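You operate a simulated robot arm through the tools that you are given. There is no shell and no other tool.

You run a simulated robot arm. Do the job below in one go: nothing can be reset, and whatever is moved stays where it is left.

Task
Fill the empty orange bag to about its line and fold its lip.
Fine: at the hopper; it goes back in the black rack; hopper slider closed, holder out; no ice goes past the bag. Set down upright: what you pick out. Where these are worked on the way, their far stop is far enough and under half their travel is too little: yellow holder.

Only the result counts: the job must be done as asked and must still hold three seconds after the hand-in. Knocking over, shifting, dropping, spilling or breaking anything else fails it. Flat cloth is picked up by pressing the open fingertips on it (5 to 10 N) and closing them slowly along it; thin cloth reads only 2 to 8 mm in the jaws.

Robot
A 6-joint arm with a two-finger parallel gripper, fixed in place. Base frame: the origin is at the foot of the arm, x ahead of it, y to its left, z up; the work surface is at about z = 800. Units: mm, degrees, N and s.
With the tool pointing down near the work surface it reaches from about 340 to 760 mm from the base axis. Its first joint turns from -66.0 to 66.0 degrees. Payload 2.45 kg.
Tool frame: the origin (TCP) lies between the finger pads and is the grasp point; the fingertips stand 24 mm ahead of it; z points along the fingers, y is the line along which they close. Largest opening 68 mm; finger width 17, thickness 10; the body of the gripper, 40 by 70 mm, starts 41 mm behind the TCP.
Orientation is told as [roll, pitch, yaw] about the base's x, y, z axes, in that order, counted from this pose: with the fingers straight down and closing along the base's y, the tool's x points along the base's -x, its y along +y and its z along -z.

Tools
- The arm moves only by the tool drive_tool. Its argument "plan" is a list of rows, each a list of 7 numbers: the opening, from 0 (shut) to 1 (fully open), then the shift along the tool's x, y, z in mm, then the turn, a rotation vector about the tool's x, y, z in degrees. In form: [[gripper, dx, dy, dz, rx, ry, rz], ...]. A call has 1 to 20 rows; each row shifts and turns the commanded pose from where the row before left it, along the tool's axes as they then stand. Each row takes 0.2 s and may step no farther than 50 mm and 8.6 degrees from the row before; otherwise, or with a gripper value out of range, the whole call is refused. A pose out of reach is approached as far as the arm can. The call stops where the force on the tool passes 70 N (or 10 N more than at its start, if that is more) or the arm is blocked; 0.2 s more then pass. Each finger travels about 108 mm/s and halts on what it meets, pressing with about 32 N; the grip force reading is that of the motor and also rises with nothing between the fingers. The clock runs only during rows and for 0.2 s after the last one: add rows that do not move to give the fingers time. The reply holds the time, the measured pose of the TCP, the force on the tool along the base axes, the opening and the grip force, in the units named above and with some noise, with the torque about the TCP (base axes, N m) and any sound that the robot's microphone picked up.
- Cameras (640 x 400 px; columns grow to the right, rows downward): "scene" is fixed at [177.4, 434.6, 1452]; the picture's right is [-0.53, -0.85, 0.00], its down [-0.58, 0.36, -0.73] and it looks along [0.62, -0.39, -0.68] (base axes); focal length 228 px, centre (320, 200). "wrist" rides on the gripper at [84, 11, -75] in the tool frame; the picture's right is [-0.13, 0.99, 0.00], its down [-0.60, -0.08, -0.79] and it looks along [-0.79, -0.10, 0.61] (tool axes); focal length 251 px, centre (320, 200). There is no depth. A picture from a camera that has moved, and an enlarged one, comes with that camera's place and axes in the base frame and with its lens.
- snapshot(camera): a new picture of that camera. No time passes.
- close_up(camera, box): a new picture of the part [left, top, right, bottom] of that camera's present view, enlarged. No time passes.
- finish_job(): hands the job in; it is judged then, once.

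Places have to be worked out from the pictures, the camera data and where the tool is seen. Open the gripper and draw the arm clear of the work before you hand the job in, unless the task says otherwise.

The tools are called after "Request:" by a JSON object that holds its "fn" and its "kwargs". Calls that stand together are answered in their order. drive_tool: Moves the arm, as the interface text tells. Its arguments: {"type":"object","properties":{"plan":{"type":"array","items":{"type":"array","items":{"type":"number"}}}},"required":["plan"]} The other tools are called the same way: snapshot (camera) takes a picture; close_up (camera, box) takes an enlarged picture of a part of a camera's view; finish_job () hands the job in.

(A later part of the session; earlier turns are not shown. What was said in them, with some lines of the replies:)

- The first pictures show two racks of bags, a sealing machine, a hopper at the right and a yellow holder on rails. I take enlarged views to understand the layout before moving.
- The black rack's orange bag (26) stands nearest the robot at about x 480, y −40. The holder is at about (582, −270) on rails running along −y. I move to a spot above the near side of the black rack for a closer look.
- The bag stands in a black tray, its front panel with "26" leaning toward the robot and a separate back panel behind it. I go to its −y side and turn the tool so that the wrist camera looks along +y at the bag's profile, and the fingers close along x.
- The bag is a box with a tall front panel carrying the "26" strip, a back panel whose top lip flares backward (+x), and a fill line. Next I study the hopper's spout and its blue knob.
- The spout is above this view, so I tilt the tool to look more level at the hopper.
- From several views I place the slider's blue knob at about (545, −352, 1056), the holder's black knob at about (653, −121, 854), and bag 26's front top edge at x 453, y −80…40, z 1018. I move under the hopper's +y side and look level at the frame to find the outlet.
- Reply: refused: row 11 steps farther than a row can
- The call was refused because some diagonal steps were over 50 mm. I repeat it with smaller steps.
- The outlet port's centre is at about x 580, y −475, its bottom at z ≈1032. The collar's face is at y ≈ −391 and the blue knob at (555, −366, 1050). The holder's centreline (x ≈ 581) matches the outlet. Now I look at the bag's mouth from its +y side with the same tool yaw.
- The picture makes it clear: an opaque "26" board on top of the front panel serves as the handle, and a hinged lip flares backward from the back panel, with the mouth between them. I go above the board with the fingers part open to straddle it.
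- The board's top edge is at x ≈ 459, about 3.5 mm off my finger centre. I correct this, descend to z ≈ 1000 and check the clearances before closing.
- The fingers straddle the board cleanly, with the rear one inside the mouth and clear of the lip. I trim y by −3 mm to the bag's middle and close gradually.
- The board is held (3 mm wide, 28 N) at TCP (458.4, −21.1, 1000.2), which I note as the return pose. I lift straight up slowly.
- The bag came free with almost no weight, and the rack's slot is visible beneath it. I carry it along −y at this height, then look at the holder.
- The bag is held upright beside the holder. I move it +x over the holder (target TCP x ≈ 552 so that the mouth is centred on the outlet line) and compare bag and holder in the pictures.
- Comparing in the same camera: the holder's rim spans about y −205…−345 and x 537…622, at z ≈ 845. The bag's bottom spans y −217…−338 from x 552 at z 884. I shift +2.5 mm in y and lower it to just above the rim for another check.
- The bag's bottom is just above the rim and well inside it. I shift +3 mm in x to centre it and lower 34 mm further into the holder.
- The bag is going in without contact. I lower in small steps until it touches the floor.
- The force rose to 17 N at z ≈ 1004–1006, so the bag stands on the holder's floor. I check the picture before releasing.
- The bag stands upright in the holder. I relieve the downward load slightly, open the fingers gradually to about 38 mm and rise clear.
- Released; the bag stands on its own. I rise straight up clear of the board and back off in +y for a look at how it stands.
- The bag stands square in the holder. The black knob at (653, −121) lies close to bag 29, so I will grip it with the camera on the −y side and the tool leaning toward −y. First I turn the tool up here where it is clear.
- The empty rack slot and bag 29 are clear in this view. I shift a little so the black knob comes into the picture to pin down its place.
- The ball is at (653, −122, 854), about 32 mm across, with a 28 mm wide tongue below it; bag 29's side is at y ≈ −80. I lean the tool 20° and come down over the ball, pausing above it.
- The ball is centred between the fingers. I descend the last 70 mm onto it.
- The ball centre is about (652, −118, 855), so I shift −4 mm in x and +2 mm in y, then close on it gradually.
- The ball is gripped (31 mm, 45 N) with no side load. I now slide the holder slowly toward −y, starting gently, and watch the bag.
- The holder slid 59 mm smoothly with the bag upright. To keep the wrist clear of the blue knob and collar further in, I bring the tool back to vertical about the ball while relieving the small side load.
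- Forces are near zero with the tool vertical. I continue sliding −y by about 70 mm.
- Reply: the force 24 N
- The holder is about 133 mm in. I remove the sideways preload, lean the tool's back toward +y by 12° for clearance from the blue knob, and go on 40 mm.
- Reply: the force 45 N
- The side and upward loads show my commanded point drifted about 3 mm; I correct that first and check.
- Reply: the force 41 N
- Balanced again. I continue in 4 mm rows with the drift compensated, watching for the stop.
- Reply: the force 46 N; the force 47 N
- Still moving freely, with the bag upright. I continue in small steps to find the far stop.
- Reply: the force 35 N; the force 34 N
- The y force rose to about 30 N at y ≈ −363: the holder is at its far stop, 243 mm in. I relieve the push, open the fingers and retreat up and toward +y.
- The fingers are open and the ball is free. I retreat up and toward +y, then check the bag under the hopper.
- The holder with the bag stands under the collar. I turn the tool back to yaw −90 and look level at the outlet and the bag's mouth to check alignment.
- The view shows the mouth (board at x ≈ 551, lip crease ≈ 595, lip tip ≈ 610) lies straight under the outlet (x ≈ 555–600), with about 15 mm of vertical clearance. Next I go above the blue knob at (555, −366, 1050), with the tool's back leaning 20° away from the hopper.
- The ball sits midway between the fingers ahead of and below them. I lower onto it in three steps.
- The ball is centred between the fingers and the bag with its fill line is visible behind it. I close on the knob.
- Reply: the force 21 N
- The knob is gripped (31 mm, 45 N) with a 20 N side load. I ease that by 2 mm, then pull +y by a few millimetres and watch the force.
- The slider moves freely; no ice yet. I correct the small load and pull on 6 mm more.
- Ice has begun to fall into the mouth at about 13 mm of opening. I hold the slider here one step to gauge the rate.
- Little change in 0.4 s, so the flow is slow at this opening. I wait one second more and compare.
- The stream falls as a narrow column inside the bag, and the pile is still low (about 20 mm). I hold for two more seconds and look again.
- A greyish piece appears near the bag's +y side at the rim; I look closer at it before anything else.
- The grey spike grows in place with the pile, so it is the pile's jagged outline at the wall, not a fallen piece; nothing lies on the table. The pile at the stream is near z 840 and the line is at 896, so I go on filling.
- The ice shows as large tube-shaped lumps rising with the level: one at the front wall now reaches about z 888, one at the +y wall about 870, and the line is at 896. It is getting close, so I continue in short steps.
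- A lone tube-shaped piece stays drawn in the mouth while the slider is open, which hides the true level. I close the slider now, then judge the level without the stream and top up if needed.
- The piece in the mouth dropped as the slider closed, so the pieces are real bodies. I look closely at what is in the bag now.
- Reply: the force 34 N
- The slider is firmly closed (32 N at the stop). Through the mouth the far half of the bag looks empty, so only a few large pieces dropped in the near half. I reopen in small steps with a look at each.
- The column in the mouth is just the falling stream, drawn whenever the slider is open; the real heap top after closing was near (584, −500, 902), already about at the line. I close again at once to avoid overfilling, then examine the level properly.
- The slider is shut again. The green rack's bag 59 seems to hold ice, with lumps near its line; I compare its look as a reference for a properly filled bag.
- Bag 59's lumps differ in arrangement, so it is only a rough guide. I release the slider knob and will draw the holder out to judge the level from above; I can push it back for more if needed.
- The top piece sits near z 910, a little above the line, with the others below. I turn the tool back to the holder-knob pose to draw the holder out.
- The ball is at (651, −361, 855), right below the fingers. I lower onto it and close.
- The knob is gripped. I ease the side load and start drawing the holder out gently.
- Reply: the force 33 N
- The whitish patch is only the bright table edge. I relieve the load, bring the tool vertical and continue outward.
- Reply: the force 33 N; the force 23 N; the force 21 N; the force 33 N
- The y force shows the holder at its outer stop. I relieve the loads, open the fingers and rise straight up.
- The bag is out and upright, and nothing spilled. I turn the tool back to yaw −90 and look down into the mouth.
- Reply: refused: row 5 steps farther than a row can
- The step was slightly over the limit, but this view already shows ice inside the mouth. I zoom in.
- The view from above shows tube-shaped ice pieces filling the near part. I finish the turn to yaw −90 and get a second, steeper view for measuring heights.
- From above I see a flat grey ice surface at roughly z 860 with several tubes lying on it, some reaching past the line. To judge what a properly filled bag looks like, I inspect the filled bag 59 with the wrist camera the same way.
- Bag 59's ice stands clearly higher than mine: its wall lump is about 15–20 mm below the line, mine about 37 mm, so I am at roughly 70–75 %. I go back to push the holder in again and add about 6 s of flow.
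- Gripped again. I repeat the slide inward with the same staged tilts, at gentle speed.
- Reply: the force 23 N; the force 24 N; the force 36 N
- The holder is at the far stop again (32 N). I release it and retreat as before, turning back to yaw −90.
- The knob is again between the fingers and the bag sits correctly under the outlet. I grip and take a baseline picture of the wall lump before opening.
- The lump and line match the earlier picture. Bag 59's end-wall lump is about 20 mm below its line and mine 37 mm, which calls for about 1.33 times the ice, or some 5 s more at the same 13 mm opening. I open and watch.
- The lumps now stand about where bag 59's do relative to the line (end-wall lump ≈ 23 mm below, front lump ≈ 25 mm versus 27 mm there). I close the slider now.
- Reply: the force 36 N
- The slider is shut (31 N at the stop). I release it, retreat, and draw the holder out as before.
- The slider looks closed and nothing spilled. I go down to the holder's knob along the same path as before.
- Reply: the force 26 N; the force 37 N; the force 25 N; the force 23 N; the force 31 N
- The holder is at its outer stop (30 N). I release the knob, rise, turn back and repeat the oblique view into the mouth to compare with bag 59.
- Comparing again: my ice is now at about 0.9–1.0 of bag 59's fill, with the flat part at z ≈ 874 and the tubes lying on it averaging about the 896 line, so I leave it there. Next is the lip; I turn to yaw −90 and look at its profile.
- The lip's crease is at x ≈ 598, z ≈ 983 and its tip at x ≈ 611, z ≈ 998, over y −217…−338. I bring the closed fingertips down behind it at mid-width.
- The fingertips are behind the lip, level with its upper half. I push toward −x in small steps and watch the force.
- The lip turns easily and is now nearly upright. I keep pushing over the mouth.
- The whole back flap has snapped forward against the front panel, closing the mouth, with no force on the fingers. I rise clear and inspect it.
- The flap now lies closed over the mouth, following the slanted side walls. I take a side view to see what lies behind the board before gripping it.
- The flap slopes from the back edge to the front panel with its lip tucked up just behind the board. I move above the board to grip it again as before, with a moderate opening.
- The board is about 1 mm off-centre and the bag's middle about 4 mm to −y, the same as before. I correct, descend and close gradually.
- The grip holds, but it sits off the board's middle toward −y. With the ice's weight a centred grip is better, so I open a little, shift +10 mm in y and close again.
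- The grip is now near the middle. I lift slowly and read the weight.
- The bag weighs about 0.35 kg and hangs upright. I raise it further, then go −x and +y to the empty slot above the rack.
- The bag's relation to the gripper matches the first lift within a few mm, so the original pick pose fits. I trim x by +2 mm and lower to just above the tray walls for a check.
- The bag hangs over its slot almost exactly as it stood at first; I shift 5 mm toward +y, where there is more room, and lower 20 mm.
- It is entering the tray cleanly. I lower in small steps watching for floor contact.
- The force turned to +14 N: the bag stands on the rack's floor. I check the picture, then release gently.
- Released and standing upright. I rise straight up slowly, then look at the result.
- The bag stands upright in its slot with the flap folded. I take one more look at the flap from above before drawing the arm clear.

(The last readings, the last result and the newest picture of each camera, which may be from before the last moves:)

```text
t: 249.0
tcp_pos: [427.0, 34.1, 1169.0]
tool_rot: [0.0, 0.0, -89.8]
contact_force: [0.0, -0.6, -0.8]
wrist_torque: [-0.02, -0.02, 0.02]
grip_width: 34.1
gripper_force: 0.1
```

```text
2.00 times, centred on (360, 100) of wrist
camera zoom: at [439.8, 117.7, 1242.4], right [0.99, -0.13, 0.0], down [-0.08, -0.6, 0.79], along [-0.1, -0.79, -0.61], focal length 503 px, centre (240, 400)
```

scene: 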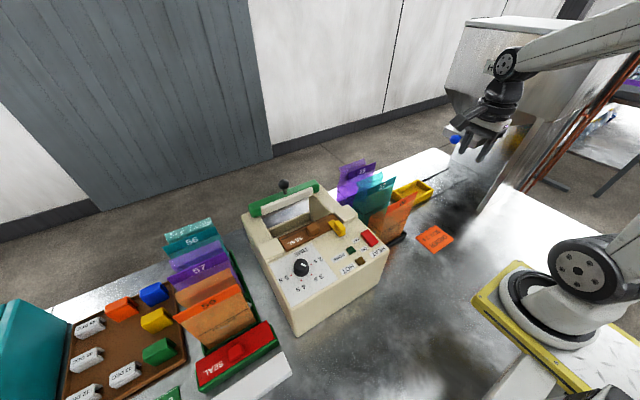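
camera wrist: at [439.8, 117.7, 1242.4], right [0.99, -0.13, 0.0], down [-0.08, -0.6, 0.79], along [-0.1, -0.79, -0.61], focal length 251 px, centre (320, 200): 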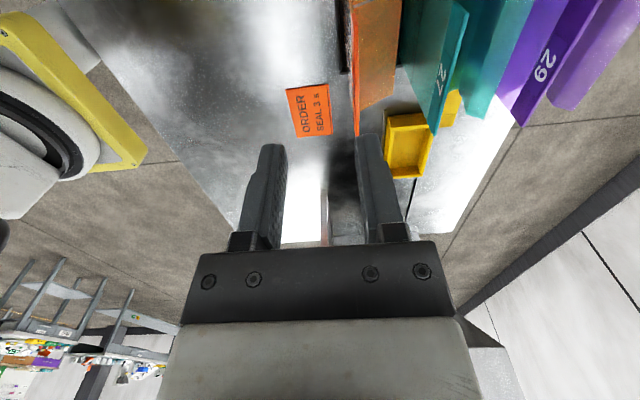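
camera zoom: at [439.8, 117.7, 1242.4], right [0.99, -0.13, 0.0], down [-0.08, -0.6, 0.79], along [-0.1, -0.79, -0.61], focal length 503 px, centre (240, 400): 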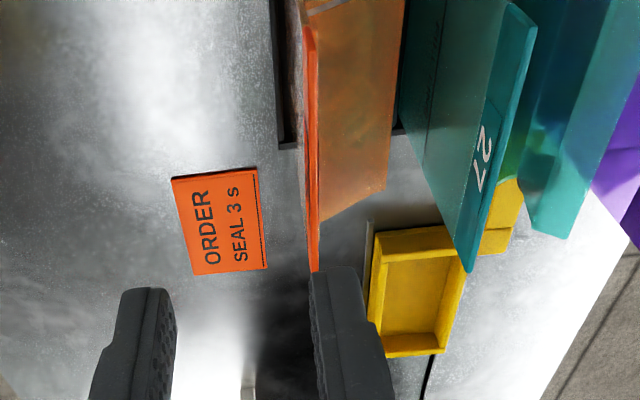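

The flap covers the mouth, the holder is out and empty, the slider is shut and the surface is clean. I open the gripper and draw the arm back and up before handing in.

Request:
{"fn": "drive_tool", "kwargs": {"plan": [[1, 0, -20, -30, 0, 0, 0], [1, -30, -20, -30, 0, 0, 0], [1, -40, -10, -20, 0, 0, 0], [1, -40, 0, 0, 0, 0, 0], [1, -40, 0, 0, 0, 0, 0], [1, 0, 0, 0, 0, 0, 0], [1, 0, 0, 0, 0, 0, 0]]}}

Request:
{"fn": "snapshot", "kwargs": {"camera": "scene"}}

Request:
{"fn": "close_up", "kwargs": {"camera": "scene", "box": [330, 100, 500, 260]}}

```text
t: 250.6
tcp_pos: [377.6, -118.0, 1251.3]
tool_rot: [0.0, 0.0, -89.7]
contact_force: [0.1, -0.5, -0.6]
wrist_torque: [0.0, 0.01, 0.01]
grip_width: 67.9
gripper_force: 0.1
```

```text
taken
```

scene: 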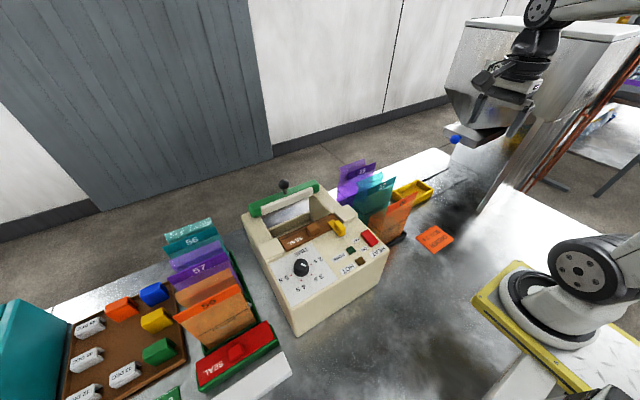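

```text
2.50 times, centred on (415, 180) of scene
camera zoom: at [177.4, 434.6, 1452.0], right [-0.53, -0.85, 0.0], down [-0.58, 0.36, -0.73], along [0.62, -0.39, -0.68], focal length 571 px, centre (82, 250)
```

zoom: 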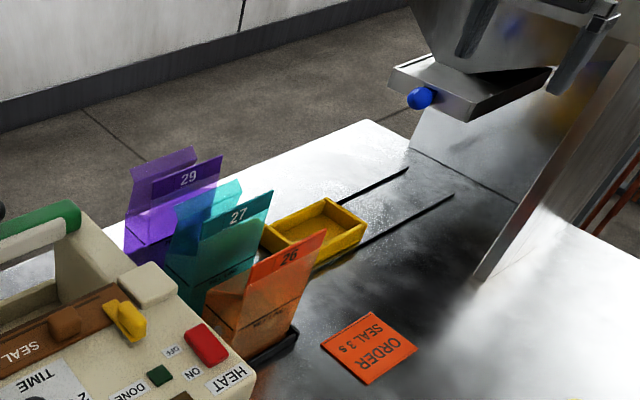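

Everything stands as asked: bag 26 is filled, folded and upright in the black rack, the slider is closed, the holder is out and the arm is clear with the gripper open. I hand the job in.

Request:
{"fn": "finish_job", "kwargs": {}}

```text
The job is handed in.
```

I filled orange bag 26 at the hopper, folded its lip shut and put it back upright in its slot in the black rack. I handed the job in, but I haven't seen a verdict on it.

- **Fill level:** this is the part I'm least sure of. I had no direct reading, so I judged it against bag 59 (already filled) and the printed line. I put it at roughly 0.9 to 1.0 of bag 59's fill, which looks about at the line. The ice weighs about 0.3 kg.
- **How it was filled:** I filled it in two rounds. After the first I drew the holder out to check, and it was low, so I pushed the holder back in for more. Both times the holder went all the way to its far stop.
- **Lip:** the whole back flap swung forward and now covers the mouth. It was still shut after I carried the bag back to the rack.
- **Hopper and holder:** the slider is pushed closed against its stop, and the yellow holder is out and empty.
- **Spills:** I saw no ice on the table or in the holder in the last pictures. Some ice pieces show through the bag's walls. I took that as how the ice is drawn, since nothing fell out.
- **Everything else:** nothing else looks moved, and the arm is clear with the gripper open.
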